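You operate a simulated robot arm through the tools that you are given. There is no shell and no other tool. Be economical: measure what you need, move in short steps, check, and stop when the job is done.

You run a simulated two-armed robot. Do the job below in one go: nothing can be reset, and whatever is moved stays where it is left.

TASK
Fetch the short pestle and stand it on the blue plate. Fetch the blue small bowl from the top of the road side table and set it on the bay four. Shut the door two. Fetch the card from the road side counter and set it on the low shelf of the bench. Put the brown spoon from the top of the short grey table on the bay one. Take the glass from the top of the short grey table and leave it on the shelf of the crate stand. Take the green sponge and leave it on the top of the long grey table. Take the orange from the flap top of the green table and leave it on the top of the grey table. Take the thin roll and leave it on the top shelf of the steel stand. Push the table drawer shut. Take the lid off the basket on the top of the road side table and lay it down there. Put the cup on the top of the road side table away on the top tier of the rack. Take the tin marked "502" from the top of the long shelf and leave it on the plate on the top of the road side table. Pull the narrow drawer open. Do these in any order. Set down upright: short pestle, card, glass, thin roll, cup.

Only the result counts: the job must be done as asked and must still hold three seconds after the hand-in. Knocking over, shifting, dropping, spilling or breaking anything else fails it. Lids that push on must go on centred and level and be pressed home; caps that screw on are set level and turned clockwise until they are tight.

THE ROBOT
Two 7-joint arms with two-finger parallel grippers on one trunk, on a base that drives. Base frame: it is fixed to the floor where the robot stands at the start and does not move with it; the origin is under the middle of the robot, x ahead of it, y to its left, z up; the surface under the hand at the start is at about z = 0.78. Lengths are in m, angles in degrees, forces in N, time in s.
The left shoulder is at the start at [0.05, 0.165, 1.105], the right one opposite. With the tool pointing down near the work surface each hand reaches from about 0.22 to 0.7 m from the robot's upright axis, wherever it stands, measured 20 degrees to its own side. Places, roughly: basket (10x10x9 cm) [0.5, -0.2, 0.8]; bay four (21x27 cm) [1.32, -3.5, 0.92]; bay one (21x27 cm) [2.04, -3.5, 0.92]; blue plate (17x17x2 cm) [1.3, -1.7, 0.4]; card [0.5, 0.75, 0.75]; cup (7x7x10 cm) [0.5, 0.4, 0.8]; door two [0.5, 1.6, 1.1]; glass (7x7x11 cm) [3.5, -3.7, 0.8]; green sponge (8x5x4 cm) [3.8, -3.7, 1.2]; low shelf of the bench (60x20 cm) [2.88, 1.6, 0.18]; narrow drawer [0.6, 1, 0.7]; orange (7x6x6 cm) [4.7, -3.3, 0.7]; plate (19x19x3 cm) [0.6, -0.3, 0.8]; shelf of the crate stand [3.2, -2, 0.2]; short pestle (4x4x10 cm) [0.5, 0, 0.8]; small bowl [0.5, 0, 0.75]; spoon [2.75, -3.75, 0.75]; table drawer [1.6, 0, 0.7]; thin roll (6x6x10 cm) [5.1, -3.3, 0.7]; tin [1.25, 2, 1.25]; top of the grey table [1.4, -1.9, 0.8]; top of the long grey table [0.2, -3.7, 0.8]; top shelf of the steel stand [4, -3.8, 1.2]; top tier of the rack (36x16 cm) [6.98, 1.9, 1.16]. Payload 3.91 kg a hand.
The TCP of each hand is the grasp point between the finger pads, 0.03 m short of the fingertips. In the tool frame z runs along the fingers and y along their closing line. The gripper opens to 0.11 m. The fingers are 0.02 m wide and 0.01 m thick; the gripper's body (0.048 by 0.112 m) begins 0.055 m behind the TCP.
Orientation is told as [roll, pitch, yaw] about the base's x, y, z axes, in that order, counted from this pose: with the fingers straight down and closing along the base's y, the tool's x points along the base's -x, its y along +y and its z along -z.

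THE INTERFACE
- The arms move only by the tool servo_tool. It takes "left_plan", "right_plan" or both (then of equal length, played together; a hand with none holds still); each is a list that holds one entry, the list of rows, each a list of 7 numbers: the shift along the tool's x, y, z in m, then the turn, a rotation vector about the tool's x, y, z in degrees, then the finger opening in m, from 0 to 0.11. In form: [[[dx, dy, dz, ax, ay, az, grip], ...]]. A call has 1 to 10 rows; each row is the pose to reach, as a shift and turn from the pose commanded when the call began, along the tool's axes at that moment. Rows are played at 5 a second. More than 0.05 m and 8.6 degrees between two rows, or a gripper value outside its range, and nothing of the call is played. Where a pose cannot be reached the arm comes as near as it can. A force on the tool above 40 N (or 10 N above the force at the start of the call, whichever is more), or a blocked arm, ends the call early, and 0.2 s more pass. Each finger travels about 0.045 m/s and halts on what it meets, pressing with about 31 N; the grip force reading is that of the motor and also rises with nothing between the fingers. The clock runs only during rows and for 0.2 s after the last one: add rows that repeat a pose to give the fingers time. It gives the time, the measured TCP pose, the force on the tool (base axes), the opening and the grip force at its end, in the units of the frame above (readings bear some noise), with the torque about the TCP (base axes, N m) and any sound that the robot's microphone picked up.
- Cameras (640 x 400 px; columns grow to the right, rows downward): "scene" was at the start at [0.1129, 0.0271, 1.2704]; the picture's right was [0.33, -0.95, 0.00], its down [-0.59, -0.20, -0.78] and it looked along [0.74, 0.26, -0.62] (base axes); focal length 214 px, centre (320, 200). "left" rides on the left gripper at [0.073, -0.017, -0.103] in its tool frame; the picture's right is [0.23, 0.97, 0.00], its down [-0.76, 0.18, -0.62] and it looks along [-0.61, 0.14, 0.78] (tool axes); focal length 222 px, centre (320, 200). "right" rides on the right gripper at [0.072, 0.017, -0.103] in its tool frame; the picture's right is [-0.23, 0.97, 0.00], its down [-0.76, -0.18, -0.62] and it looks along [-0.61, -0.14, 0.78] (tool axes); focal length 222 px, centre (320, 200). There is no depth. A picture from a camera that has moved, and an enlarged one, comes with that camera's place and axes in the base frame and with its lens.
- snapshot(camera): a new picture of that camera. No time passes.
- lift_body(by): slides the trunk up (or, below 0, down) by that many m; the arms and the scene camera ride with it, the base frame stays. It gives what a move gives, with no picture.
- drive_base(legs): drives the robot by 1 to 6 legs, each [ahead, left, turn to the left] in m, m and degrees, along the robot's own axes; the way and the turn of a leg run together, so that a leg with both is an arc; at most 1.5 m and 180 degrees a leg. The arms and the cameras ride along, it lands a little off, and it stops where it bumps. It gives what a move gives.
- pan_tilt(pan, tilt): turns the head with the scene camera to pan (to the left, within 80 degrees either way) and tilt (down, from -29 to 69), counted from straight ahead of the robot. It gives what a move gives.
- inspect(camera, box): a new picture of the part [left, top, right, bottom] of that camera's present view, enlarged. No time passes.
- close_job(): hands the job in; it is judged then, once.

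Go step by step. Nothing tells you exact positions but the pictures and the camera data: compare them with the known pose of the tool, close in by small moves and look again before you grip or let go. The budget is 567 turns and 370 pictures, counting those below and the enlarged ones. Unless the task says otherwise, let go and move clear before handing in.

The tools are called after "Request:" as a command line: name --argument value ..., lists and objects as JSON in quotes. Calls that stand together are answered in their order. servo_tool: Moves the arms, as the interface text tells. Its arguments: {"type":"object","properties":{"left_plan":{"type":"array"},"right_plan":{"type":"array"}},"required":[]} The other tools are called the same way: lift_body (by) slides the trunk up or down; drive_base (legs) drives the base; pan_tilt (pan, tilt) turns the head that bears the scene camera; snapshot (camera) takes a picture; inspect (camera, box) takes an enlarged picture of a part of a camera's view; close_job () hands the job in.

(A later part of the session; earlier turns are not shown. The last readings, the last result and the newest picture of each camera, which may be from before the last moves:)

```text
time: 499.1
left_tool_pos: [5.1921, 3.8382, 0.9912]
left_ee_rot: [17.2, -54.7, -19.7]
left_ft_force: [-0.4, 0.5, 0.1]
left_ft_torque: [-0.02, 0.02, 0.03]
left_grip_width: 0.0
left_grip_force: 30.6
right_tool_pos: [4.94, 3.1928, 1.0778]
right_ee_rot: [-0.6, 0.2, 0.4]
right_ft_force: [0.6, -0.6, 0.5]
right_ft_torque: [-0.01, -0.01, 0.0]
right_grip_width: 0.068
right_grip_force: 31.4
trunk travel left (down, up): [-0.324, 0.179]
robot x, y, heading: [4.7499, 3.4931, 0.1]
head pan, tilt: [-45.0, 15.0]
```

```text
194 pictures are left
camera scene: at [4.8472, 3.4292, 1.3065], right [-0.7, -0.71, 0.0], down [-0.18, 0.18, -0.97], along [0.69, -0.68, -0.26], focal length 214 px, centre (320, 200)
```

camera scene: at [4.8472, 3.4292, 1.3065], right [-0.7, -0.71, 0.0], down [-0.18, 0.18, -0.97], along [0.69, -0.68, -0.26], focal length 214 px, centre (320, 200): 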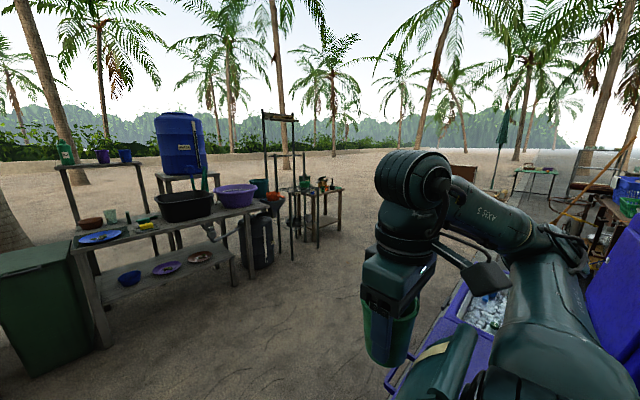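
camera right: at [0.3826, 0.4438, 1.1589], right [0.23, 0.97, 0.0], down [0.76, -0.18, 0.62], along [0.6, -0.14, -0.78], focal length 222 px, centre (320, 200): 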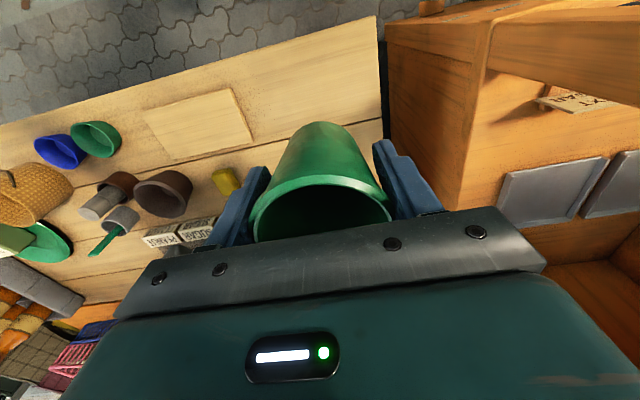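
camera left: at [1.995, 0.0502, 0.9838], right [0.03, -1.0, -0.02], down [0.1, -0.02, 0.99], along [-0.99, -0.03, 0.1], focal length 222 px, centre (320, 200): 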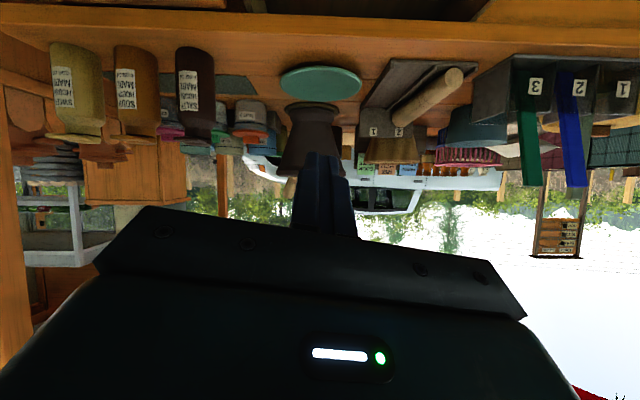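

Request:
pan_tilt --pan -70 --tilt 55

Request:
snapshot --camera "scene"

Request:
pan_tilt --pan 10 --tilt 50

Request:
snapshot --camera "scene"

```text
time: 500.1
left_tool_pos: [5.1916, 3.8391, 0.9932]
left_ee_rot: [17.1, -54.7, -19.7]
left_ft_force: [0.4, 0.2, 0.9]
left_ft_torque: [0.01, -0.02, 0.01]
left_grip_width: 0.0
left_grip_force: 31.1
right_tool_pos: [4.9389, 3.1927, 1.0776]
right_ee_rot: [-0.6, 0.4, 0.5]
right_ft_force: [-0.5, 0.2, 0.6]
right_ft_torque: [-0.01, 0.04, 0.01]
right_grip_width: 0.0678
right_grip_force: 31.0
trunk travel left (down, up): [-0.324, 0.179]
robot x, y, heading: [4.7488, 3.497, 0.2]
head pan, tilt: [-70.0, 55.0]
```

```text
193 pictures are left
camera scene: at [4.8059, 3.4273, 1.2464], right [-0.94, -0.35, 0.0], down [-0.28, 0.77, -0.57], along [0.2, -0.54, -0.82], focal length 214 px, centre (320, 200)
```

scene: 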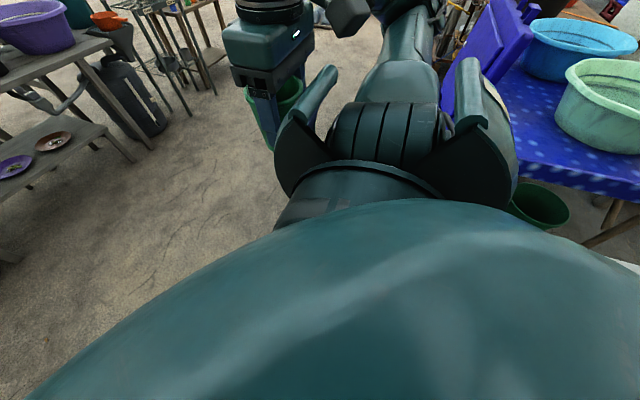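

```text
time: 501.7
left_tool_pos: [5.1926, 3.8394, 0.9912]
left_ee_rot: [17.2, -54.7, -19.7]
left_ft_force: [0.0, 0.4, -0.5]
left_ft_torque: [0.02, 0.02, 0.0]
left_grip_width: 0.0
left_grip_force: 31.4
right_tool_pos: [4.9385, 3.1929, 1.078]
right_ee_rot: [-0.6, 0.3, 0.5]
right_ft_force: [-0.1, 0.3, -0.2]
right_ft_torque: [0.01, 0.02, 0.05]
right_grip_width: 0.0676
right_grip_force: 31.4
trunk travel left (down, up): [-0.324, 0.179]
robot x, y, heading: [4.7481, 3.4946, 0.2]
head pan, tilt: [10.0, 50.0]
```

```text
192 pictures are left
camera scene: at [4.8568, 3.5084, 1.2528], right [0.18, -0.98, 0.0], down [-0.75, -0.13, -0.64], along [0.63, 0.11, -0.77], focal length 214 px, centre (320, 200)
```

scene: 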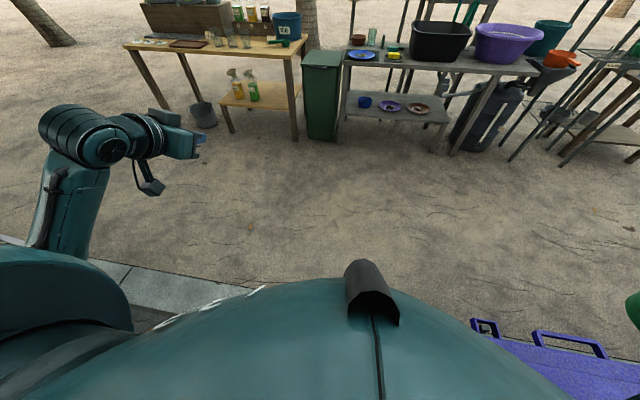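

The right elbow is likely at the cooler's open lid; I shift left, then go ahead.

Request:
drive_base --legs '[[-0.03, 0.12, 0], [0.5, 0.1, 0]]'

Request:
pan_tilt --pan -75 --tilt 25

Request:
snapshot --camera "scene"

```text
time: 506.0
left_tool_pos: [5.6622, 4.0564, 0.9911]
left_ee_rot: [17.2, -54.8, -19.8]
left_ft_force: [0.9, -0.4, -0.3]
left_ft_torque: [0.03, 0.01, -0.01]
left_grip_width: 0.0
left_grip_force: 31.4
right_tool_pos: [5.4087, 3.4108, 1.0761]
right_ee_rot: [-0.6, 0.4, 0.4]
right_ft_force: [-0.1, -0.3, -1.2]
right_ft_torque: [-0.02, 0.01, 0.01]
right_grip_width: 0.0681
right_grip_force: 31.0
trunk travel left (down, up): [-0.324, 0.179]
robot x, y, heading: [5.2211, 3.7159, 0.2]
head pan, tilt: [10.0, 50.0]
```

```text
time: 507.6
left_tool_pos: [5.663, 4.0572, 0.9916]
left_ee_rot: [17.1, -54.7, -19.8]
left_ft_force: [0.6, -0.1, -0.1]
left_ft_torque: [0.0, -0.01, -0.03]
left_grip_width: 0.0
left_grip_force: 31.0
right_tool_pos: [5.4082, 3.4116, 1.078]
right_ee_rot: [-0.6, 0.3, 0.2]
right_ft_force: [-0.2, 0.1, -1.1]
right_ft_torque: [0.02, 0.0, 0.0]
right_grip_width: 0.068
right_grip_force: 30.7
trunk travel left (down, up): [-0.324, 0.179]
robot x, y, heading: [5.2224, 3.7192, -0.0]
head pan, tilt: [-75.0, 25.0]
```

```text
191 pictures are left
camera scene: at [5.2747, 3.6248, 1.2903], right [-0.97, -0.26, 0.0], down [-0.11, 0.41, -0.91], along [0.24, -0.88, -0.42], focal length 214 px, centre (320, 200)
```

scene: 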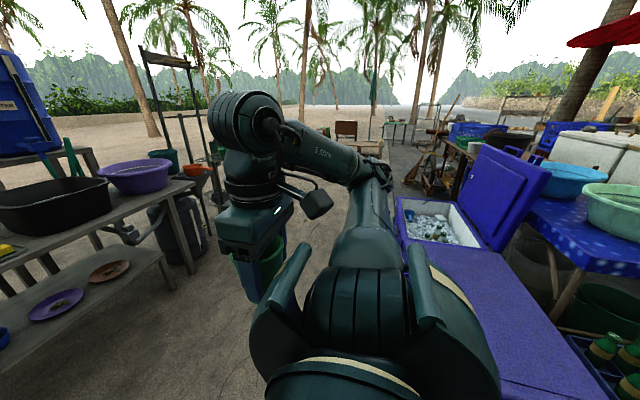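

Request:
drive_base --legs '[[0.65, 0, 0], [0, -1.4, 0]]'

Request:
pan_tilt --pan -15 --tilt 15

Request:
snapshot --camera "scene"

```text
time: 523.4
left_tool_pos: [6.3085, 2.6347, 0.9922]
left_ee_rot: [17.1, -54.6, -20.1]
left_ft_force: [0.3, 0.2, 0.2]
left_ft_torque: [0.01, 0.02, 0.04]
left_grip_width: 0.0
left_grip_force: 31.2
right_tool_pos: [6.0507, 1.99, 1.0765]
right_ee_rot: [-0.5, 0.3, 0.1]
right_ft_force: [0.1, 0.4, -0.8]
right_ft_torque: [0.03, -0.01, -0.03]
right_grip_width: 0.0681
right_grip_force: 31.0
trunk travel left (down, up): [-0.324, 0.179]
robot x, y, heading: [5.8622, 2.2944, -0.2]
head pan, tilt: [-75.0, 25.0]
```

```text
time: 524.7
left_tool_pos: [6.3081, 2.6341, 0.9919]
left_ee_rot: [17.2, -54.7, -19.9]
left_ft_force: [-0.5, 0.0, -0.2]
left_ft_torque: [0.0, -0.03, 0.02]
left_grip_width: 0.0
left_grip_force: 30.9
right_tool_pos: [6.0506, 1.99, 1.0769]
right_ee_rot: [-0.6, 0.3, 0.1]
right_ft_force: [0.4, -0.2, -0.8]
right_ft_torque: [0.0, 0.03, -0.01]
right_grip_width: 0.0678
right_grip_force: 31.1
trunk travel left (down, up): [-0.324, 0.179]
robot x, y, heading: [5.8634, 2.2924, -0.2]
head pan, tilt: [-15.0, 15.0]
```

```text
190 pictures are left
camera scene: at [5.9841, 2.2686, 1.3065], right [-0.26, -0.96, 0.0], down [-0.25, 0.07, -0.97], along [0.93, -0.25, -0.26], focal length 214 px, centre (320, 200)
```

scene: 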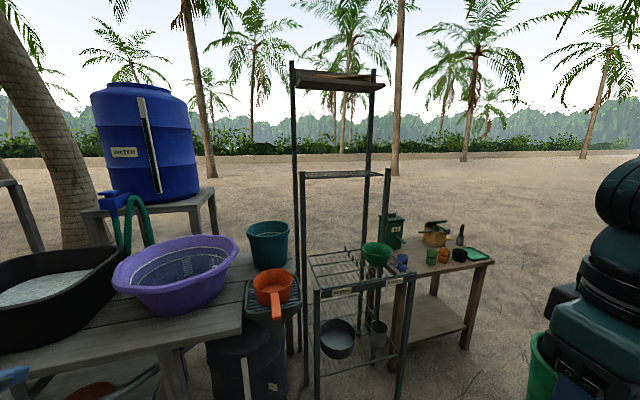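

Request:
inspect --camera "scene" --box '[270, 50, 430, 400]'

```text
1.14 times, centred on (350, 225) of scene
camera zoom: at [5.9841, 2.2686, 1.3065], right [-0.26, -0.96, 0.0], down [-0.25, 0.07, -0.97], along [0.93, -0.25, -0.26], focal length 245 px, centre (286, 171)
```

zoom: 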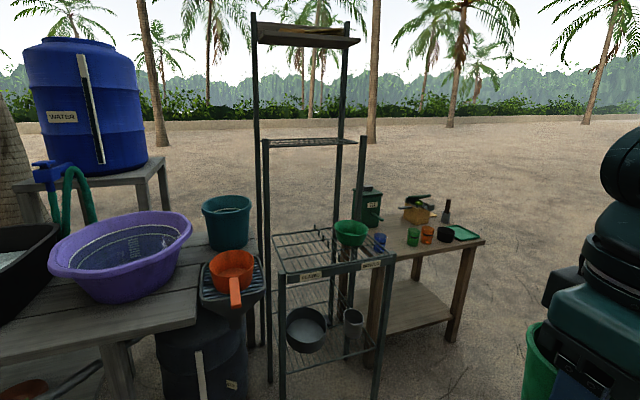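

Request:
inspect --camera "scene" --box '[280, 150, 420, 300]'

```text
2.67 times, centred on (350, 225) of scene
camera zoom: at [5.9841, 2.2686, 1.3065], right [-0.26, -0.96, 0.0], down [-0.25, 0.07, -0.97], along [0.93, -0.25, -0.26], focal length 572 px, centre (240, 133)
```

zoom: 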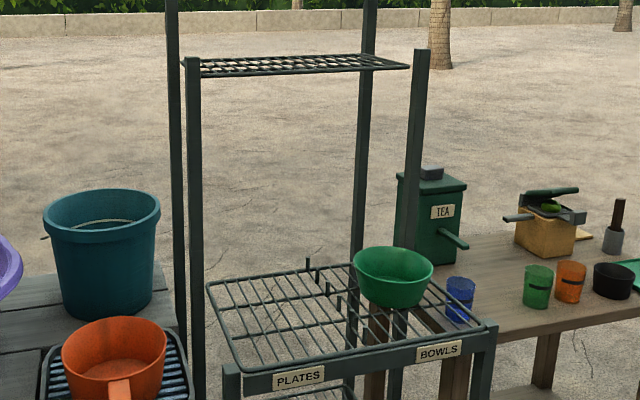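

Rack's top wire tier is at about x 6.87–7.03, y 1.73–2.10, z 1.16. I approach and raise the trunk.

Request:
lift_body --by 0.175

Request:
drive_base --legs '[[0, -0.27, 0.2], [0.4, 0, 0]]'

Request:
pan_tilt --pan -10 --tilt 35

Request:
snapshot --camera "scene"

```text
time: 526.6
left_tool_pos: [6.3076, 2.6336, 1.1666]
left_ee_rot: [17.1, -54.7, -20.0]
left_ft_force: [-0.3, 1.1, -0.5]
left_ft_torque: [0.0, 0.0, -0.02]
left_grip_width: 0.0002
left_grip_force: 30.7
right_tool_pos: [6.0505, 1.9897, 1.2533]
right_ee_rot: [-0.5, 0.2, 0.1]
right_ft_force: [0.3, 0.3, -0.3]
right_ft_torque: [-0.02, 0.04, 0.01]
right_grip_width: 0.0678
right_grip_force: 30.9
trunk travel left (down, up): [-0.499, 0.004]
robot x, y, heading: [5.8618, 2.2969, -0.2]
head pan, tilt: [-15.0, 15.0]
```

```text
time: 531.7
left_tool_pos: [6.7045, 2.3666, 1.1674]
left_ee_rot: [17.2, -54.6, -19.9]
left_ft_force: [-1.1, -1.2, -0.7]
left_ft_torque: [-0.03, -0.01, -0.01]
left_grip_width: 0.0
left_grip_force: 30.7
right_tool_pos: [6.4513, 1.7206, 1.2526]
right_ee_rot: [-0.6, 0.3, 0.3]
right_ft_force: [-0.8, -1.4, -1.3]
right_ft_torque: [0.04, 0.01, 0.02]
right_grip_width: 0.068
right_grip_force: 31.0
trunk travel left (down, up): [-0.499, 0.004]
robot x, y, heading: [6.2622, 2.0255, -0.0]
head pan, tilt: [-15.0, 15.0]
```

```text
time: 532.5
left_tool_pos: [6.705, 2.3658, 1.1667]
left_ee_rot: [17.2, -54.7, -19.9]
left_ft_force: [-0.3, -0.2, 0.0]
left_ft_torque: [-0.02, 0.0, 0.03]
left_grip_width: 0.0
left_grip_force: 31.2
right_tool_pos: [6.4514, 1.7207, 1.2516]
right_ee_rot: [-0.5, 0.3, 0.2]
right_ft_force: [0.5, 0.4, -0.8]
right_ft_torque: [-0.03, 0.01, 0.03]
right_grip_width: 0.0679
right_grip_force: 31.0
trunk travel left (down, up): [-0.499, 0.004]
robot x, y, heading: [6.2648, 2.0215, -0.1]
head pan, tilt: [-10.0, 35.0]
```

```text
187 pictures are left
camera scene: at [6.3798, 2.0078, 1.4496], right [-0.17, -0.98, 0.0], down [-0.56, 0.1, -0.82], along [0.81, -0.14, -0.57], focal length 214 px, centre (320, 200)
```

scene: 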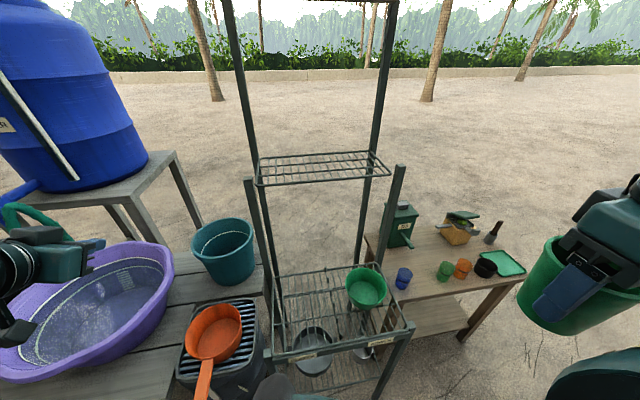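

Request:
servo_tool --right_plan '[[[-0.04, 0.018, -0.005, 0, 0, 0, 0.05], [-0.08, 0.036, -0.01, 0, 0, 0, 0.05], [-0.12, 0.054, -0.015, 0, 0, 0, 0.05], [-0.16, 0.072, -0.02, 0, 0, 0, 0.05], [-0.2, 0.09, -0.02, 0, 0, 0, 0.05], [-0.24, 0.108, -0.02, 0, 0, 0, 0.05], [-0.28, 0.126, -0.02, 0, 0, 0, 0.05], [-0.32, 0.144, -0.02, 0, 0, 0, 0.05], [-0.36, 0.162, -0.02, 0, 0, 0, 0.05], [-0.4, 0.18, -0.02, 0, 0, 0, 0.05]]]'

Request:
snapshot --camera "scene"

Request:
snapshot --camera "right"

```text
time: 534.7
left_tool_pos: [6.705, 2.3667, 1.1666]
left_ee_rot: [17.1, -54.6, -19.7]
left_ft_force: [-0.3, 1.3, 0.1]
left_ft_torque: [-0.01, 0.06, 0.0]
left_grip_width: 0.0002
left_grip_force: 30.5
right_tool_pos: [6.8511, 1.9037, 1.268]
right_ee_rot: [-0.7, 0.3, 0.5]
right_ft_force: [0.1, 0.4, 0.1]
right_ft_torque: [-0.02, -0.01, -0.05]
right_grip_width: 0.0679
right_grip_force: 30.7
trunk travel left (down, up): [-0.499, 0.004]
robot x, y, heading: [6.2595, 2.0276, -0.1]
head pan, tilt: [-10.0, 35.0]
```

```text
186 pictures are left
camera scene: at [6.3804, 2.0095, 1.4495], right [-0.17, -0.98, 0.0], down [-0.57, 0.1, -0.82], along [0.81, -0.14, -0.57], focal length 214 px, centre (320, 200)
```

scene: 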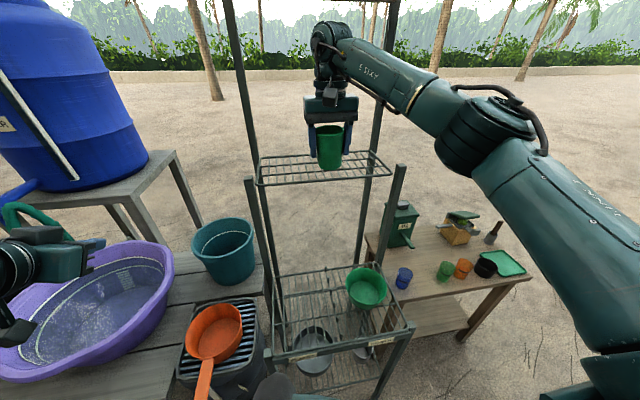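

```text
185 pictures are left
camera right: at [6.7789, 1.9213, 1.3714], right [0.22, 0.98, -0.01], down [0.77, -0.16, 0.62], along [0.6, -0.15, -0.78], focal length 222 px, centre (320, 200)
```

right: 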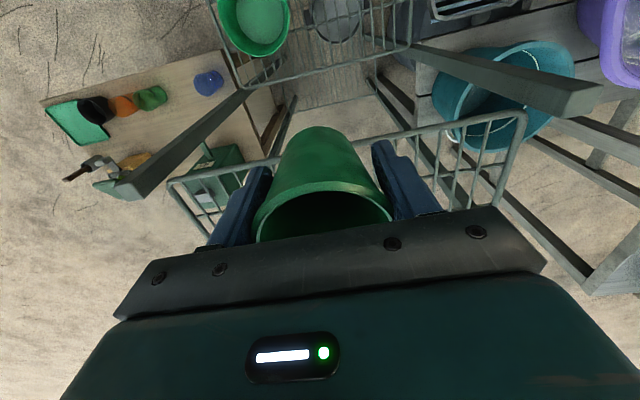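

Request:
servo_tool --right_plan '[[[-0.03, 0.0, 0, 0, 0, 0, 0.05], [-0.06, 0.0, 0, 0, 0, 0, 0.05], [-0.095, 0.0, 0, 0, 0, 0, 0.05]]]'

Request:
snapshot --camera "right"

Request:
inspect --camera "scene" --box '[240, 0, 420, 220]'

```text
time: 535.5
left_tool_pos: [6.7048, 2.3669, 1.1665]
left_ee_rot: [17.1, -54.6, -19.7]
left_ft_force: [0.6, -0.1, -0.6]
left_ft_torque: [-0.02, -0.01, 0.03]
left_grip_width: 0.0002
left_grip_force: 30.8
right_tool_pos: [6.8881, 1.902, 1.2549]
right_ee_rot: [-0.8, 0.2, 0.5]
right_ft_force: [0.1, 0.3, -0.7]
right_ft_torque: [-0.02, 0.04, 0.01]
right_grip_width: 0.0681
right_grip_force: 31.1
right hand out of reach, approached as far as the arm can: row 2, 3
trunk travel left (down, up): [-0.499, 0.004]
robot x, y, heading: [6.2641, 2.0256, 0.1]
head pan, tilt: [-10.0, 35.0]
```

```text
184 pictures are left
camera right: at [6.816, 1.9201, 1.3588], right [0.22, 0.98, -0.01], down [0.77, -0.16, 0.62], along [0.6, -0.15, -0.78], focal length 222 px, centre (320, 200)
```

right: 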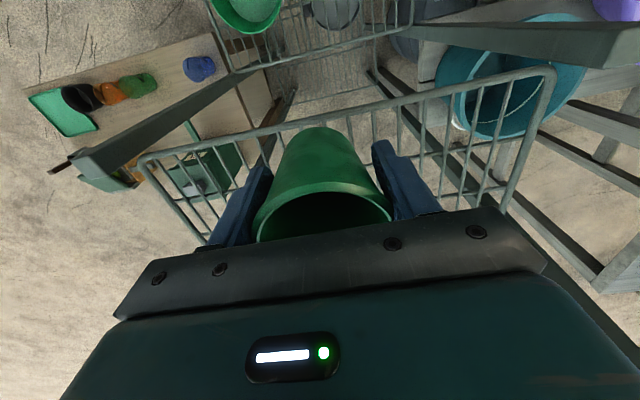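

```text
1.82 times, centred on (330, 110) of scene
camera zoom: at [6.3804, 2.0087, 1.4495], right [-0.17, -0.98, 0.0], down [-0.57, 0.1, -0.82], along [0.81, -0.14, -0.57], focal length 390 px, centre (302, 364)
```

zoom: 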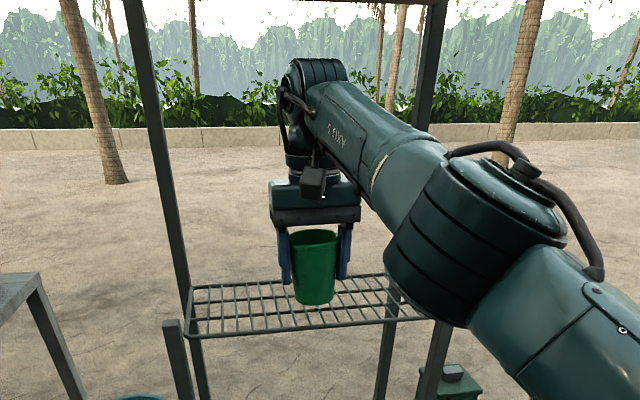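

Request:
drive_base --legs '[[0.055, 0, 0]]'

Request:
snapshot --camera "right"

```text
time: 536.5
left_tool_pos: [6.761, 2.3662, 1.1669]
left_ee_rot: [17.2, -54.7, -19.6]
left_ft_force: [-0.4, 0.6, -0.8]
left_ft_torque: [0.01, 0.0, 0.01]
left_grip_width: 0.0
left_grip_force: 30.6
right_tool_pos: [6.9441, 1.9023, 1.2543]
right_ee_rot: [-0.6, 0.4, 0.4]
right_ft_force: [0.7, 0.3, -0.1]
right_ft_torque: [0.0, 0.03, -0.02]
right_grip_width: 0.0681
right_grip_force: 31.0
trunk travel left (down, up): [-0.499, 0.004]
robot x, y, heading: [6.3142, 2.023, -0.1]
head pan, tilt: [-10.0, 35.0]
```

```text
182 pictures are left
camera right: at [6.8715, 1.9193, 1.3586], right [0.22, 0.98, -0.01], down [0.77, -0.17, 0.62], along [0.6, -0.15, -0.78], focal length 222 px, centre (320, 200)
```

right: 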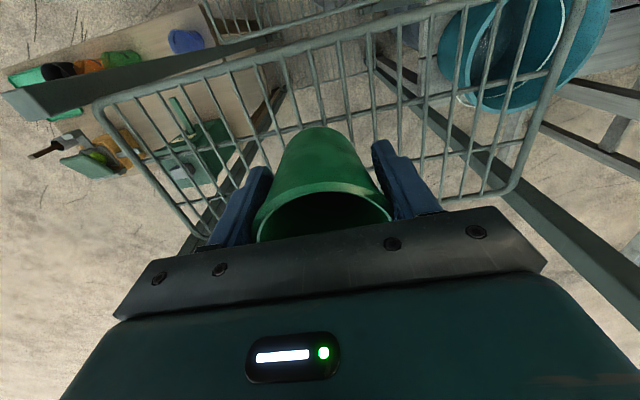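

Request:
lift_body --by -0.02

Request:
lift_body --by -0.006

Request:
inspect --camera "scene" --box '[250, 60, 410, 200]'

```text
time: 537.2
left_tool_pos: [6.7591, 2.3668, 1.1465]
left_ee_rot: [17.3, -54.7, -19.8]
left_ft_force: [0.0, 0.0, 0.8]
left_ft_torque: [0.05, 0.0, 0.01]
left_grip_width: 0.0
left_grip_force: 30.7
right_tool_pos: [6.9432, 1.902, 1.2367]
right_ee_rot: [-0.6, 0.2, 0.4]
right_ft_force: [-0.1, 0.8, -0.4]
right_ft_torque: [-0.03, -0.02, 0.02]
right_grip_width: 0.068
right_grip_force: 31.1
trunk travel left (down, up): [-0.479, 0.024]
robot x, y, heading: [6.3182, 2.0203, 0.2]
head pan, tilt: [-10.0, 35.0]
```

```text
time: 537.7
left_tool_pos: [6.7598, 2.366, 1.1405]
left_ee_rot: [17.2, -54.8, -19.8]
left_ft_force: [-0.3, 0.1, 0.9]
left_ft_torque: [0.03, 0.04, 0.0]
left_grip_width: 0.0
left_grip_force: 30.4
right_tool_pos: [6.9427, 1.9022, 1.2308]
right_ee_rot: [-0.6, 0.2, 0.4]
right_ft_force: [-0.8, -0.1, -0.2]
right_ft_torque: [0.01, 0.03, -0.02]
right_grip_width: 0.0679
right_grip_force: 30.8
trunk travel left (down, up): [-0.473, 0.03]
robot x, y, heading: [6.3174, 2.0223, 0.0]
head pan, tilt: [-10.0, 35.0]
```

```text
2.86 times, centred on (330, 130) of scene
camera zoom: at [6.4343, 2.0079, 1.4235], right [-0.17, -0.98, 0.0], down [-0.56, 0.1, -0.82], along [0.81, -0.14, -0.57], focal length 613 px, centre (291, 400)
```

zoom: 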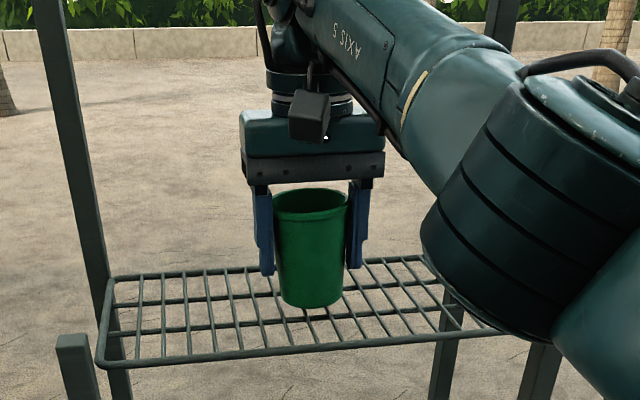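

Request:
lift_body --by -0.006

Request:
lift_body --by -0.005

```text
time: 538.3
left_tool_pos: [6.7598, 2.3668, 1.1355]
left_ee_rot: [17.2, -54.6, -19.9]
left_ft_force: [-0.1, -0.6, 1.3]
left_ft_torque: [-0.02, 0.01, 0.0]
left_grip_width: 0.0
left_grip_force: 30.8
right_tool_pos: [6.9436, 1.9025, 1.224]
right_ee_rot: [-0.6, 0.2, 0.4]
right_ft_force: [-0.6, -0.2, -0.1]
right_ft_torque: [-0.01, -0.01, -0.02]
right_grip_width: 0.0682
right_grip_force: 31.3
trunk travel left (down, up): [-0.467, 0.036]
robot x, y, heading: [6.3155, 2.026, -0.0]
head pan, tilt: [-10.0, 35.0]
```

```text
time: 538.8
left_tool_pos: [6.7579, 2.3663, 1.132]
left_ee_rot: [17.3, -54.8, -19.8]
left_ft_force: [-0.3, 0.4, 0.9]
left_ft_torque: [0.01, -0.03, 0.02]
left_grip_width: 0.0001
left_grip_force: 31.5
right_tool_pos: [6.941, 1.9008, 1.2223]
right_ee_rot: [-0.5, -0.1, 0.2]
right_ft_force: [2.2, -5.0, 18.8]
right_ft_torque: [0.18, -0.32, -0.05]
right_grip_width: 0.0681
right_grip_force: 31.2
trunk travel left (down, up): [-0.462, 0.041]
robot x, y, heading: [6.3158, 2.026, -0.1]
head pan, tilt: [-10.0, 35.0]
```

Request:
lift_body --by 0.002

Request:
servo_tool --right_plan '[[[0, 0, 0, 0, 0, 0, 0.072], [0, 0, 0, 0, 0, 0, 0.08], [0, 0, 0, 0, 0, 0, 0.09], [0, 0, 0, 0, 0, 0, 0.1], [0, 0, 0, 0, 0, 0, 0.1]]]'

Request:
lift_body --by 0.038

Request:
servo_tool --right_plan '[[[0.02, 0, -0.01, 0, 0, 0, 0.1], [0.05, 0, -0.03, 0, 0, 0, 0.1], [0.08, 0, -0.05, 0, 0, 0, 0.1], [0.12, 0, -0.05, 0, 0, 0, 0.1]]]'

Request:
snapshot --camera "scene"

```text
time: 539.3
left_tool_pos: [6.7579, 2.3659, 1.1327]
left_ee_rot: [17.3, -54.8, -20.0]
left_ft_force: [1.0, -0.4, -0.4]
left_ft_torque: [0.03, 0.03, 0.0]
left_grip_width: 0.0001
left_grip_force: 31.7
right_tool_pos: [6.9427, 1.9022, 1.2226]
right_ee_rot: [-0.6, 0.1, 0.2]
right_ft_force: [1.4, -5.4, 16.4]
right_ft_torque: [0.09, -0.27, -0.12]
right_grip_width: 0.068
right_grip_force: 31.0
trunk travel left (down, up): [-0.464, 0.039]
robot x, y, heading: [6.3181, 2.0318, -0.1]
head pan, tilt: [-10.0, 35.0]
```

```text
time: 540.5
left_tool_pos: [6.7601, 2.3671, 1.1329]
left_ee_rot: [17.2, -54.7, -19.9]
left_ft_force: [0.0, 0.4, 0.2]
left_ft_torque: [-0.03, 0.04, 0.02]
left_grip_width: 0.0
left_grip_force: 31.4
right_tool_pos: [6.9443, 1.9021, 1.221]
right_ee_rot: [-0.6, 0.2, 0.3]
right_ft_force: [0.4, 0.1, 0.0]
right_ft_torque: [0.02, 0.01, 0.02]
right_grip_width: 0.1001
right_grip_force: 0.0
trunk travel left (down, up): [-0.464, 0.039]
robot x, y, heading: [6.319, 2.0232, -0.0]
head pan, tilt: [-10.0, 35.0]
```

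```text
time: 541.3
left_tool_pos: [6.76, 2.3668, 1.1691]
left_ee_rot: [17.2, -54.7, -19.8]
left_ft_force: [0.0, -0.9, 0.0]
left_ft_torque: [-0.02, 0.0, -0.01]
left_grip_width: 0.0
left_grip_force: 30.7
right_tool_pos: [6.9436, 1.9018, 1.2586]
right_ee_rot: [-0.7, 0.2, 0.3]
right_ft_force: [-0.4, -0.8, -0.1]
right_ft_torque: [-0.01, 0.01, 0.0]
right_grip_width: 0.0998
right_grip_force: 0.1
trunk travel left (down, up): [-0.502, 0.001]
robot x, y, heading: [6.3159, 2.0249, -0.1]
head pan, tilt: [-10.0, 35.0]
```

```text
time: 542.3
left_tool_pos: [6.7603, 2.3645, 1.1682]
left_ee_rot: [17.2, -54.6, -19.9]
left_ft_force: [0.3, 0.0, -0.4]
left_ft_torque: [-0.07, 0.02, 0.0]
left_grip_width: 0.0
left_grip_force: 30.5
right_tool_pos: [6.9176, 1.8943, 1.3208]
right_ee_rot: [-0.5, 1.6, 0.3]
right_ft_force: [0.6, -0.3, 0.3]
right_ft_torque: [0.01, 0.01, -0.04]
right_grip_width: 0.1001
right_grip_force: 0.0
right hand out of reach, approached as far as the arm can: row 1, 2, 3, 4
trunk travel left (down, up): [-0.502, 0.001]
robot x, y, heading: [6.3163, 2.0251, 0.0]
head pan, tilt: [-10.0, 35.0]
```

```text
180 pictures are left
camera scene: at [6.4346, 2.0065, 1.4508], right [-0.17, -0.98, 0.0], down [-0.57, 0.1, -0.82], along [0.81, -0.14, -0.57], focal length 214 px, centre (320, 200)
```

scene: 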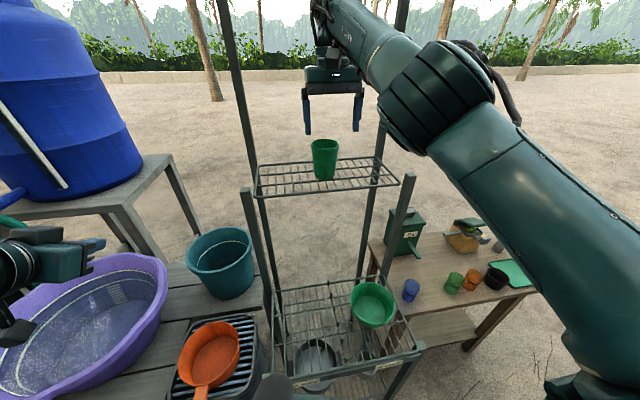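

Cup stands on the top tier. Back off and look south toward the green table.

Request:
drive_base --legs '[[-0.45, 0, 0]]'

Request:
servo_tool --right_plan '[[[0.04, -0.02, 0, 0, 0, 0, 0.1], [0.08, -0.04, 0, 0, 0, 0, 0.1], [0.12, -0.06, 0, 0, 0, 0, 0.08], [0.16, -0.08, 0, 0, 0, 0, 0.08], [0.2, -0.1, 0, 0, 0, 0, 0.08], [0.24, -0.12, 0, 0, 0, 0, 0.08], [0.28, -0.14, 0, 0, 0, 0, 0.08]]]'

Request:
lift_body --by -0.175

Request:
drive_base --legs '[[0, 0, -90]]'

Request:
pan_tilt --pan 0 --tilt 12

Request:
snapshot --camera "scene"

```text
time: 545.0
left_tool_pos: [6.3104, 2.3676, 1.1706]
left_ee_rot: [17.2, -54.7, -19.5]
left_ft_force: [0.5, 0.4, 0.3]
left_ft_torque: [0.02, 0.03, 0.0]
left_grip_width: 0.0002
left_grip_force: 30.1
right_tool_pos: [6.4695, 1.8963, 1.3339]
right_ee_rot: [-0.6, 0.3, 0.7]
right_ft_force: [-0.3, 0.6, 0.5]
right_ft_torque: [0.01, -0.02, 0.01]
right_grip_width: 0.1001
right_grip_force: 0.0
trunk travel left (down, up): [-0.502, 0.001]
robot x, y, heading: [5.8701, 2.0242, 0.4]
head pan, tilt: [-10.0, 35.0]
```

```text
time: 546.6
left_tool_pos: [6.3115, 2.367, 1.1704]
left_ee_rot: [17.2, -54.6, -19.5]
left_ft_force: [-0.6, -0.2, -0.4]
left_ft_torque: [0.0, -0.03, -0.01]
left_grip_width: 0.0
left_grip_force: 31.0
right_tool_pos: [6.47, 1.8859, 1.3428]
right_ee_rot: [-0.6, 0.2, 0.6]
right_ft_force: [-0.6, 0.6, 0.3]
right_ft_torque: [0.0, -0.04, -0.02]
right_grip_width: 0.0802
right_grip_force: 0.0
right hand out of reach, approached as far as the arm can: row 1, 2, 3, 4, 5, 6, 7
trunk travel left (down, up): [-0.502, 0.001]
robot x, y, heading: [5.8708, 2.0224, 0.5]
head pan, tilt: [-10.0, 35.0]
```

```text
time: 548.6
left_tool_pos: [6.3109, 2.3676, 0.9957]
left_ee_rot: [17.1, -54.6, -19.5]
left_ft_force: [0.8, -0.5, -0.1]
left_ft_torque: [0.0, -0.02, 0.0]
left_grip_width: 0.0
left_grip_force: 30.8
right_tool_pos: [6.4696, 1.8845, 1.1675]
right_ee_rot: [-0.6, 0.1, 0.7]
right_ft_force: [-0.1, -0.6, -0.5]
right_ft_torque: [-0.01, 0.0, -0.02]
right_grip_width: 0.08
right_grip_force: 0.1
trunk travel left (down, up): [-0.327, 0.176]
robot x, y, heading: [5.8724, 2.0223, 0.1]
head pan, tilt: [-10.0, 35.0]
```

```text
time: 552.8
left_tool_pos: [6.2213, 1.5866, 0.995]
left_ee_rot: [17.2, -54.7, -108.5]
left_ft_force: [-0.1, 0.7, -0.3]
left_ft_torque: [0.01, 0.02, 0.02]
left_grip_width: 0.0001
left_grip_force: 31.1
right_tool_pos: [5.7415, 1.4202, 1.1678]
right_ee_rot: [-0.5, 0.2, -88.4]
right_ft_force: [-0.3, -0.1, -0.3]
right_ft_torque: [-0.03, -0.01, 0.01]
right_grip_width: 0.0801
right_grip_force: 0.0
trunk travel left (down, up): [-0.327, 0.176]
robot x, y, heading: [5.8705, 2.0233, -88.7]
head pan, tilt: [-10.0, 35.0]
```

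```text
time: 553.7
left_tool_pos: [6.2214, 1.5853, 0.9951]
left_ee_rot: [17.2, -54.8, -108.6]
left_ft_force: [-0.1, 0.4, 0.0]
left_ft_torque: [-0.01, 0.0, 0.02]
left_grip_width: 0.0
left_grip_force: 30.8
right_tool_pos: [5.7417, 1.4201, 1.1673]
right_ee_rot: [-0.7, 0.3, -88.4]
right_ft_force: [-0.2, -0.1, -0.3]
right_ft_torque: [0.02, 0.01, -0.03]
right_grip_width: 0.0801
right_grip_force: 0.0
trunk travel left (down, up): [-0.327, 0.176]
robot x, y, heading: [5.8722, 2.0252, -88.9]
head pan, tilt: [0.0, 12.0]
```

```text
179 pictures are left
camera scene: at [5.8749, 1.8991, 1.3144], right [-1.0, -0.02, 0.0], down [0.0, 0.21, -0.98], along [0.02, -0.98, -0.21], focal length 214 px, centre (320, 200)
```

scene: 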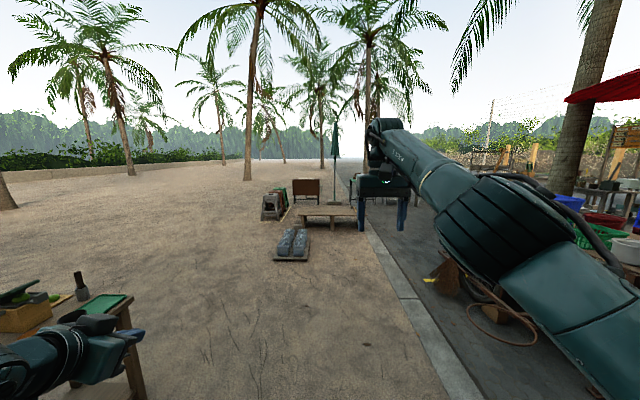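

Request:
drive_base --legs '[[1.2, -0.25, -1.1], [1.2, -0.25, 0]]'

Request:
snapshot --camera "scene"

```text
time: 565.7
left_tool_pos: [5.7417, -0.8246, 0.995]
left_ee_rot: [17.2, -54.7, -109.4]
left_ft_force: [0.1, -0.5, -0.1]
left_ft_torque: [0.0, 0.01, 0.01]
left_grip_width: 0.0
left_grip_force: 30.8
right_tool_pos: [5.2594, -0.983, 1.1673]
right_ee_rot: [-0.5, 0.2, -89.2]
right_ft_force: [-0.4, 0.4, 1.5]
right_ft_torque: [0.01, -0.01, 0.0]
right_grip_width: 0.08
right_grip_force: 0.0
trunk travel left (down, up): [-0.327, 0.176]
robot x, y, heading: [5.3954, -0.3813, -89.7]
head pan, tilt: [0.0, 12.0]
```

```text
178 pictures are left
camera scene: at [5.3994, -0.5065, 1.3144], right [-1.0, -0.01, 0.0], down [0.0, 0.21, -0.98], along [0.01, -0.98, -0.21], focal length 214 px, centre (320, 200)
```

scene: 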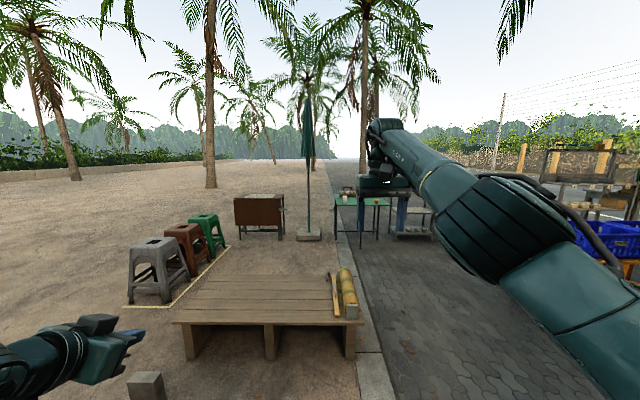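

Request:
drive_base --legs '[[0, -0.75, -0.3], [1.3, 0, 0]]'

Request:
servo_tool --right_plan '[[[0.04, -0.02, 0, 0, 0, 0, 0.1], [0.08, -0.04, 0, 0, 0, 0, 0.1], [0.12, -0.06, 0.01, 0, 0, 0, 0.08], [0.16, -0.08, 0.02, 0, 0, 0, 0.08], [0.2, -0.1, 0.03, 0, 0, 0, 0.08], [0.24, -0.12, 0.05, 0, 0, 0, 0.08]]]'

Request:
snapshot --camera "scene"

```text
time: 570.5
left_tool_pos: [5.207, -0.8297, 0.9943]
left_ee_rot: [17.0, -54.7, -109.8]
left_ft_force: [0.8, 0.0, 0.0]
left_ft_torque: [-0.02, 0.02, 0.01]
left_grip_width: 0.0001
left_grip_force: 30.8
right_tool_pos: [4.7235, -0.9839, 1.1683]
right_ee_rot: [-0.6, 0.1, -89.8]
right_ft_force: [0.5, -0.4, 0.2]
right_ft_torque: [-0.01, 0.02, 0.01]
right_grip_width: 0.0799
right_grip_force: 0.1
trunk travel left (down, up): [-0.327, 0.176]
robot x, y, heading: [4.8646, -0.3869, -89.9]
head pan, tilt: [0.0, 12.0]
stopped in leg 1: the robot was blocked; the commanded pose is now the measured one
```

```text
time: 572.1
left_tool_pos: [5.2118, -0.8287, 0.995]
left_ee_rot: [17.0, -54.9, -109.7]
left_ft_force: [1.6, -0.1, 0.1]
left_ft_torque: [0.01, 0.03, -0.08]
left_grip_width: 0.0003
left_grip_force: 30.9
right_tool_pos: [4.575, -0.8985, 1.1895]
right_ee_rot: [19.0, 12.4, -117.0]
right_ft_force: [1.0, -0.5, 0.2]
right_ft_torque: [0.04, 0.08, 0.01]
right_grip_width: 0.0801
right_grip_force: 0.1
right hand out of reach, approached as far as the arm can: row 1, 2, 3, 4, 5
trunk travel left (down, up): [-0.327, 0.176]
robot x, y, heading: [4.8687, -0.3894, -90.2]
head pan, tilt: [0.0, 12.0]
stopped in row 6 (right hand): the arm was blocked; the commanded pose is now the measured one
```

```text
177 pictures are left
camera scene: at [4.8739, -0.5097, 1.3144], right [-1.0, 0.0, 0.0], down [0.0, 0.21, -0.98], along [0.0, -0.98, -0.21], focal length 214 px, centre (320, 200)
```

scene: 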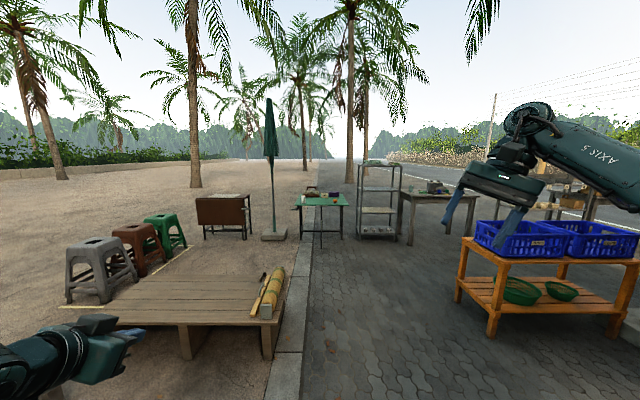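

Request:
pan_tilt --pan -75 --tilt 25

Request:
snapshot --camera "scene"

```text
time: 573.6
left_tool_pos: [5.2108, -0.8284, 0.9959]
left_ee_rot: [17.3, -54.7, -110.0]
left_ft_force: [-0.1, -0.6, 0.7]
left_ft_torque: [-0.02, 0.02, -0.03]
left_grip_width: 0.0
left_grip_force: 31.3
right_tool_pos: [4.5713, -0.8979, 1.1882]
right_ee_rot: [19.2, 12.5, -117.1]
right_ft_force: [0.5, 0.7, 0.1]
right_ft_torque: [-0.03, -0.03, -0.01]
right_grip_width: 0.08
right_grip_force: 0.0
trunk travel left (down, up): [-0.327, 0.176]
robot x, y, heading: [4.8676, -0.3838, -89.9]
head pan, tilt: [-75.0, 25.0]
```

```text
176 pictures are left
camera scene: at [4.782, -0.4395, 1.2933], right [-0.26, 0.97, 0.0], down [0.41, 0.11, -0.91], along [-0.88, -0.24, -0.42], focal length 214 px, centre (320, 200)
```

scene: 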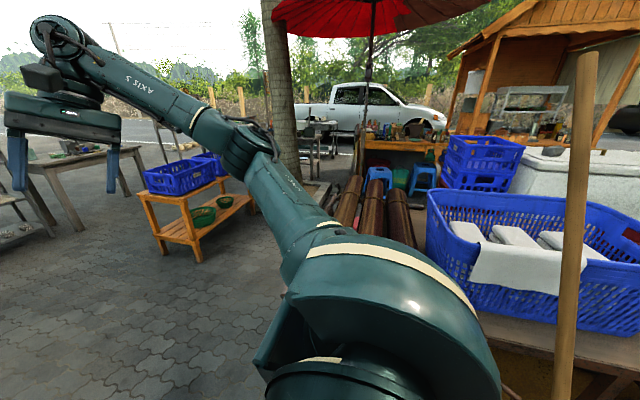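

Request:
drive_base --legs '[[0.1, 0.08, 0], [1.2, 0, 0]]'

Request:
servo_tool --right_plan '[[[0.0, 0.0, 0, -4, -4, -6, 0.08], [0, 0, 0, -8, -7, -11, 0.08], [0.0, 0, 0, -12, -9, -16, 0.08], [0, 0, 0, -16, -11, -21, 0.08]]]'

Request:
pan_tilt --pan 0 --tilt 25

Request:
snapshot --camera "scene"

```text
time: 579.2
left_tool_pos: [5.2862, -1.8554, 0.9967]
left_ee_rot: [17.2, -54.9, -110.0]
left_ft_force: [-1.0, -0.5, 0.4]
left_ft_torque: [0.02, -0.02, 0.0]
left_grip_width: 0.0002
left_grip_force: 30.7
right_tool_pos: [4.6472, -1.9235, 1.1887]
right_ee_rot: [19.2, 12.6, -117.2]
right_ft_force: [1.0, -0.7, 1.1]
right_ft_torque: [0.05, 0.02, 0.02]
right_grip_width: 0.0799
right_grip_force: 0.0
trunk travel left (down, up): [-0.327, 0.176]
robot x, y, heading: [4.9417, -1.4108, -90.1]
head pan, tilt: [-75.0, 25.0]
stopped in leg 2: the robot was blocked; the commanded pose is now the measured one
```

```text
time: 580.2
left_tool_pos: [5.2853, -1.8546, 0.9954]
left_ee_rot: [17.3, -54.8, -109.9]
left_ft_force: [-0.3, 1.2, 0.3]
left_ft_torque: [-0.03, 0.01, -0.02]
left_grip_width: 0.0003
left_grip_force: 31.1
right_tool_pos: [4.6469, -1.9231, 1.1879]
right_ee_rot: [36.1, -7.1, -103.8]
right_ft_force: [-0.2, -0.3, 0.5]
right_ft_torque: [0.01, 0.01, 0.01]
right_grip_width: 0.08
right_grip_force: 0.2
trunk travel left (down, up): [-0.327, 0.176]
robot x, y, heading: [4.9451, -1.41, -90.1]
head pan, tilt: [-75.0, 25.0]
```

```text
time: 581.7
left_tool_pos: [5.2858, -1.8542, 0.9959]
left_ee_rot: [17.3, -54.9, -110.0]
left_ft_force: [-0.2, -0.1, -0.4]
left_ft_torque: [0.0, 0.02, -0.01]
left_grip_width: 0.0
left_grip_force: 31.0
right_tool_pos: [4.647, -1.9234, 1.1888]
right_ee_rot: [36.1, -7.0, -103.8]
right_ft_force: [0.0, 0.3, -0.5]
right_ft_torque: [0.02, -0.01, 0.01]
right_grip_width: 0.08
right_grip_force: 0.2
trunk travel left (down, up): [-0.327, 0.176]
robot x, y, heading: [4.9465, -1.4116, -89.8]
head pan, tilt: [0.0, 25.0]
```

```text
175 pictures are left
camera scene: at [4.9466, -1.5336, 1.2933], right [-1.0, 0.0, 0.0], down [0.0, 0.42, -0.91], along [0.0, -0.91, -0.42], focal length 214 px, centre (320, 200)
```

scene: 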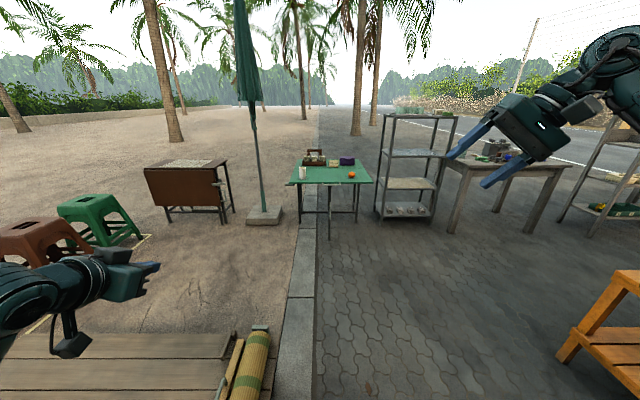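

Request:
drive_base --legs '[[-0.03, 0, 0], [0, -0.25, 0], [1.0, 0, 0]]'

Request:
pan_tilt --pan 5 --tilt 35

Request:
snapshot --camera "scene"

```text
time: 589.7
left_tool_pos: [5.0332, -2.8215, 0.9953]
left_ee_rot: [17.3, -54.9, -110.2]
left_ft_force: [0.0, -0.7, -0.1]
left_ft_torque: [-0.03, 0.02, 0.02]
left_grip_width: 0.0
left_grip_force: 30.8
right_tool_pos: [4.3953, -2.8897, 1.1908]
right_ee_rot: [36.2, -7.1, -103.8]
right_ft_force: [-0.9, -0.5, 0.5]
right_ft_torque: [0.0, 0.03, -0.02]
right_grip_width: 0.0802
right_grip_force: 0.0
trunk travel left (down, up): [-0.327, 0.176]
robot x, y, heading: [4.6942, -2.3776, -90.2]
head pan, tilt: [0.0, 25.0]
```

```text
time: 590.4
left_tool_pos: [5.0341, -2.8225, 0.9964]
left_ee_rot: [17.3, -54.7, -110.0]
left_ft_force: [0.6, 0.7, 0.6]
left_ft_torque: [0.03, 0.0, -0.01]
left_grip_width: 0.0
left_grip_force: 30.7
right_tool_pos: [4.3965, -2.8898, 1.1894]
right_ee_rot: [36.1, -7.0, -103.8]
right_ft_force: [-0.5, -0.8, -0.6]
right_ft_torque: [-0.01, -0.01, 0.03]
right_grip_width: 0.0799
right_grip_force: 0.0
trunk travel left (down, up): [-0.327, 0.176]
robot x, y, heading: [4.6879, -2.374, -90.0]
head pan, tilt: [5.0, 35.0]
```

```text
174 pictures are left
camera scene: at [4.7037, -2.4956, 1.2776], right [-1.0, -0.09, 0.0], down [-0.05, 0.57, -0.82], along [0.07, -0.82, -0.57], focal length 214 px, centre (320, 200)
```

scene: 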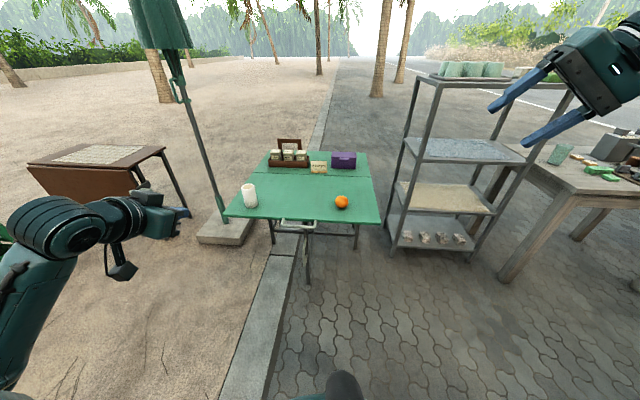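

I see the green table with the orange and the white roll, and the steel stand with the sponge on top. I set both hands tool-down and position for both objects.

Request:
servo_tool --left_plan '[[[0, 0, 0, 0.9, 8.06, -1.44, 0.05], [0, 0, -0.01, 1.8, 16.1, -2.9, 0.08], [0, 0, -0.02, 2.7, 24.2, -4.3, 0.1], [0, 0, -0.03, 3.6, 32.2, -5.8, 0.1], [0, 0, -0.04, 4.5, 40.3, -7.2, 0.1], [0, 0, -0.05, 5.4, 48.3, -8.7, 0.1], [0, 0, -0.05, 6.3, 56.4, -10.1, 0.1]]]' --right_plan '[[[0, 0, 0, 5, 1.6, -1.6, 0.09], [0, 0, 0, 10, 3.2, -3.2, 0.1], [0, 0, 0, 15, 4.8, -4.8, 0.1], [0, 0, 0, 20, 6.4, -6.4, 0.1], [0, 0, 0, 25, 7.9, -7.9, 0.1], [0, 0, 0, 30, 9.5, -9.5, 0.1], [0, 0, 0, 35, 11.1, -11.1, 0.1]]]'

Request:
drive_base --legs '[[0.3, 0.19, 0]]'

Request:
pan_tilt --pan 0 --tilt 50

Request:
snapshot --camera "scene"

Request:
snapshot --camera "left"

Request:
snapshot --camera "right"

```text
time: 592.0
left_tool_pos: [5.0338, -2.7791, 1.0238]
left_ee_rot: [-0.1, 0.1, -89.9]
left_ft_force: [1.2, -0.9, 0.2]
left_ft_torque: [-0.01, -0.02, -0.01]
left_grip_width: 0.0999
left_grip_force: 0.0
right_tool_pos: [4.3953, -2.8894, 1.1894]
right_ee_rot: [0.0, 0.1, -90.0]
right_ft_force: [-0.1, 0.7, -0.3]
right_ft_torque: [0.0, -0.02, -0.02]
right_grip_width: 0.1002
right_grip_force: 0.1
trunk travel left (down, up): [-0.327, 0.176]
robot x, y, heading: [4.6966, -2.3768, -90.2]
head pan, tilt: [5.0, 35.0]
```

```text
time: 594.3
left_tool_pos: [5.2236, -3.0808, 1.0243]
left_ee_rot: [-0.2, 0.0, -90.3]
left_ft_force: [-0.4, 0.7, 0.4]
left_ft_torque: [-0.01, 0.0, 0.01]
left_grip_width: 0.1001
left_grip_force: 0.1
right_tool_pos: [4.5849, -3.1871, 1.189]
right_ee_rot: [-0.1, 0.0, -90.3]
right_ft_force: [-0.6, -0.4, -1.3]
right_ft_torque: [-0.01, 0.01, 0.0]
right_grip_width: 0.1
right_grip_force: 0.2
trunk travel left (down, up): [-0.327, 0.176]
robot x, y, heading: [4.8834, -2.6763, -90.3]
head pan, tilt: [5.0, 35.0]
```

```text
time: 595.1
left_tool_pos: [5.2226, -3.08, 1.0241]
left_ee_rot: [-0.1, -0.1, -90.4]
left_ft_force: [0.1, 0.6, 0.0]
left_ft_torque: [0.0, 0.0, 0.02]
left_grip_width: 0.0998
left_grip_force: 0.0
right_tool_pos: [4.5852, -3.1866, 1.19]
right_ee_rot: [-0.1, 0.0, -90.3]
right_ft_force: [-1.2, -0.1, 0.0]
right_ft_torque: [0.0, -0.02, -0.02]
right_grip_width: 0.0999
right_grip_force: 0.1
trunk travel left (down, up): [-0.327, 0.176]
robot x, y, heading: [4.8851, -2.6741, -90.4]
head pan, tilt: [0.0, 50.0]
```

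```text
173 pictures are left
camera scene: at [4.8866, -2.7839, 1.2559], right [-1.0, 0.01, 0.0], down [0.0, 0.77, -0.64], along [0.0, -0.64, -0.77], focal length 214 px, centre (320, 200)
```

scene: 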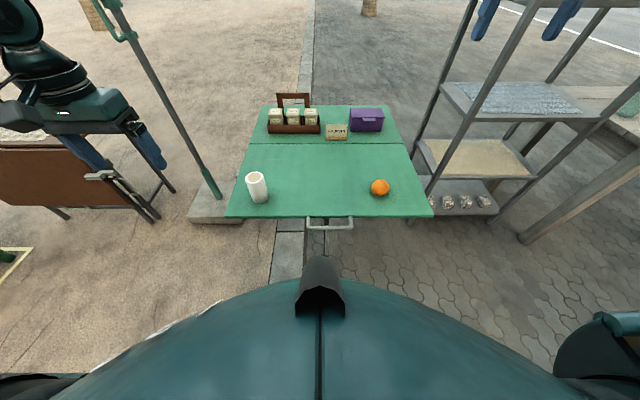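

```text
172 pictures are left
camera left: at [5.2061, -3.0085, 1.1263], right [0.98, 0.22, 0.0], down [0.17, -0.76, 0.62], along [0.14, -0.61, -0.78], focal length 222 px, centre (320, 200)
```

left: 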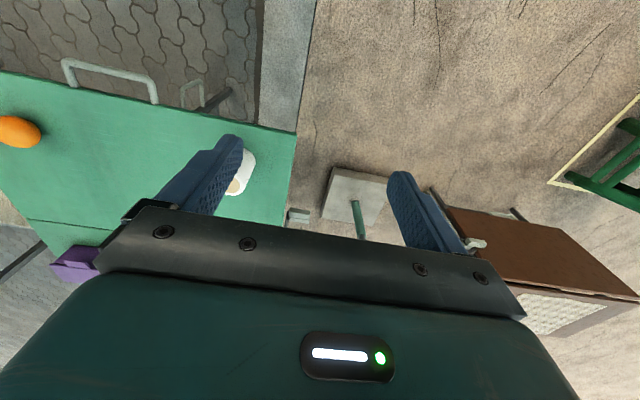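

```text
171 pictures are left
camera right: at [4.601, -3.1152, 1.2922], right [0.97, -0.23, 0.0], down [-0.18, -0.76, 0.62], along [-0.14, -0.61, -0.78], focal length 222 px, centre (320, 200)
```

right: 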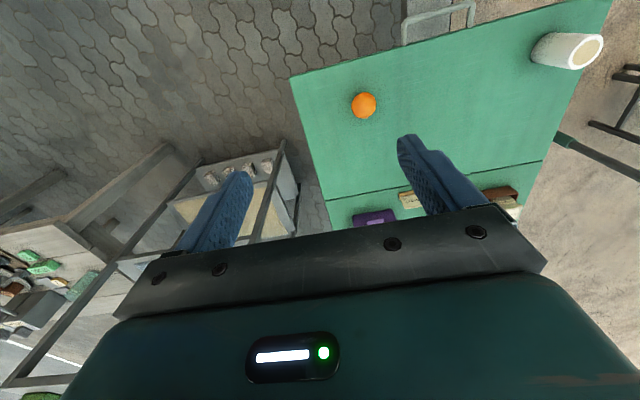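

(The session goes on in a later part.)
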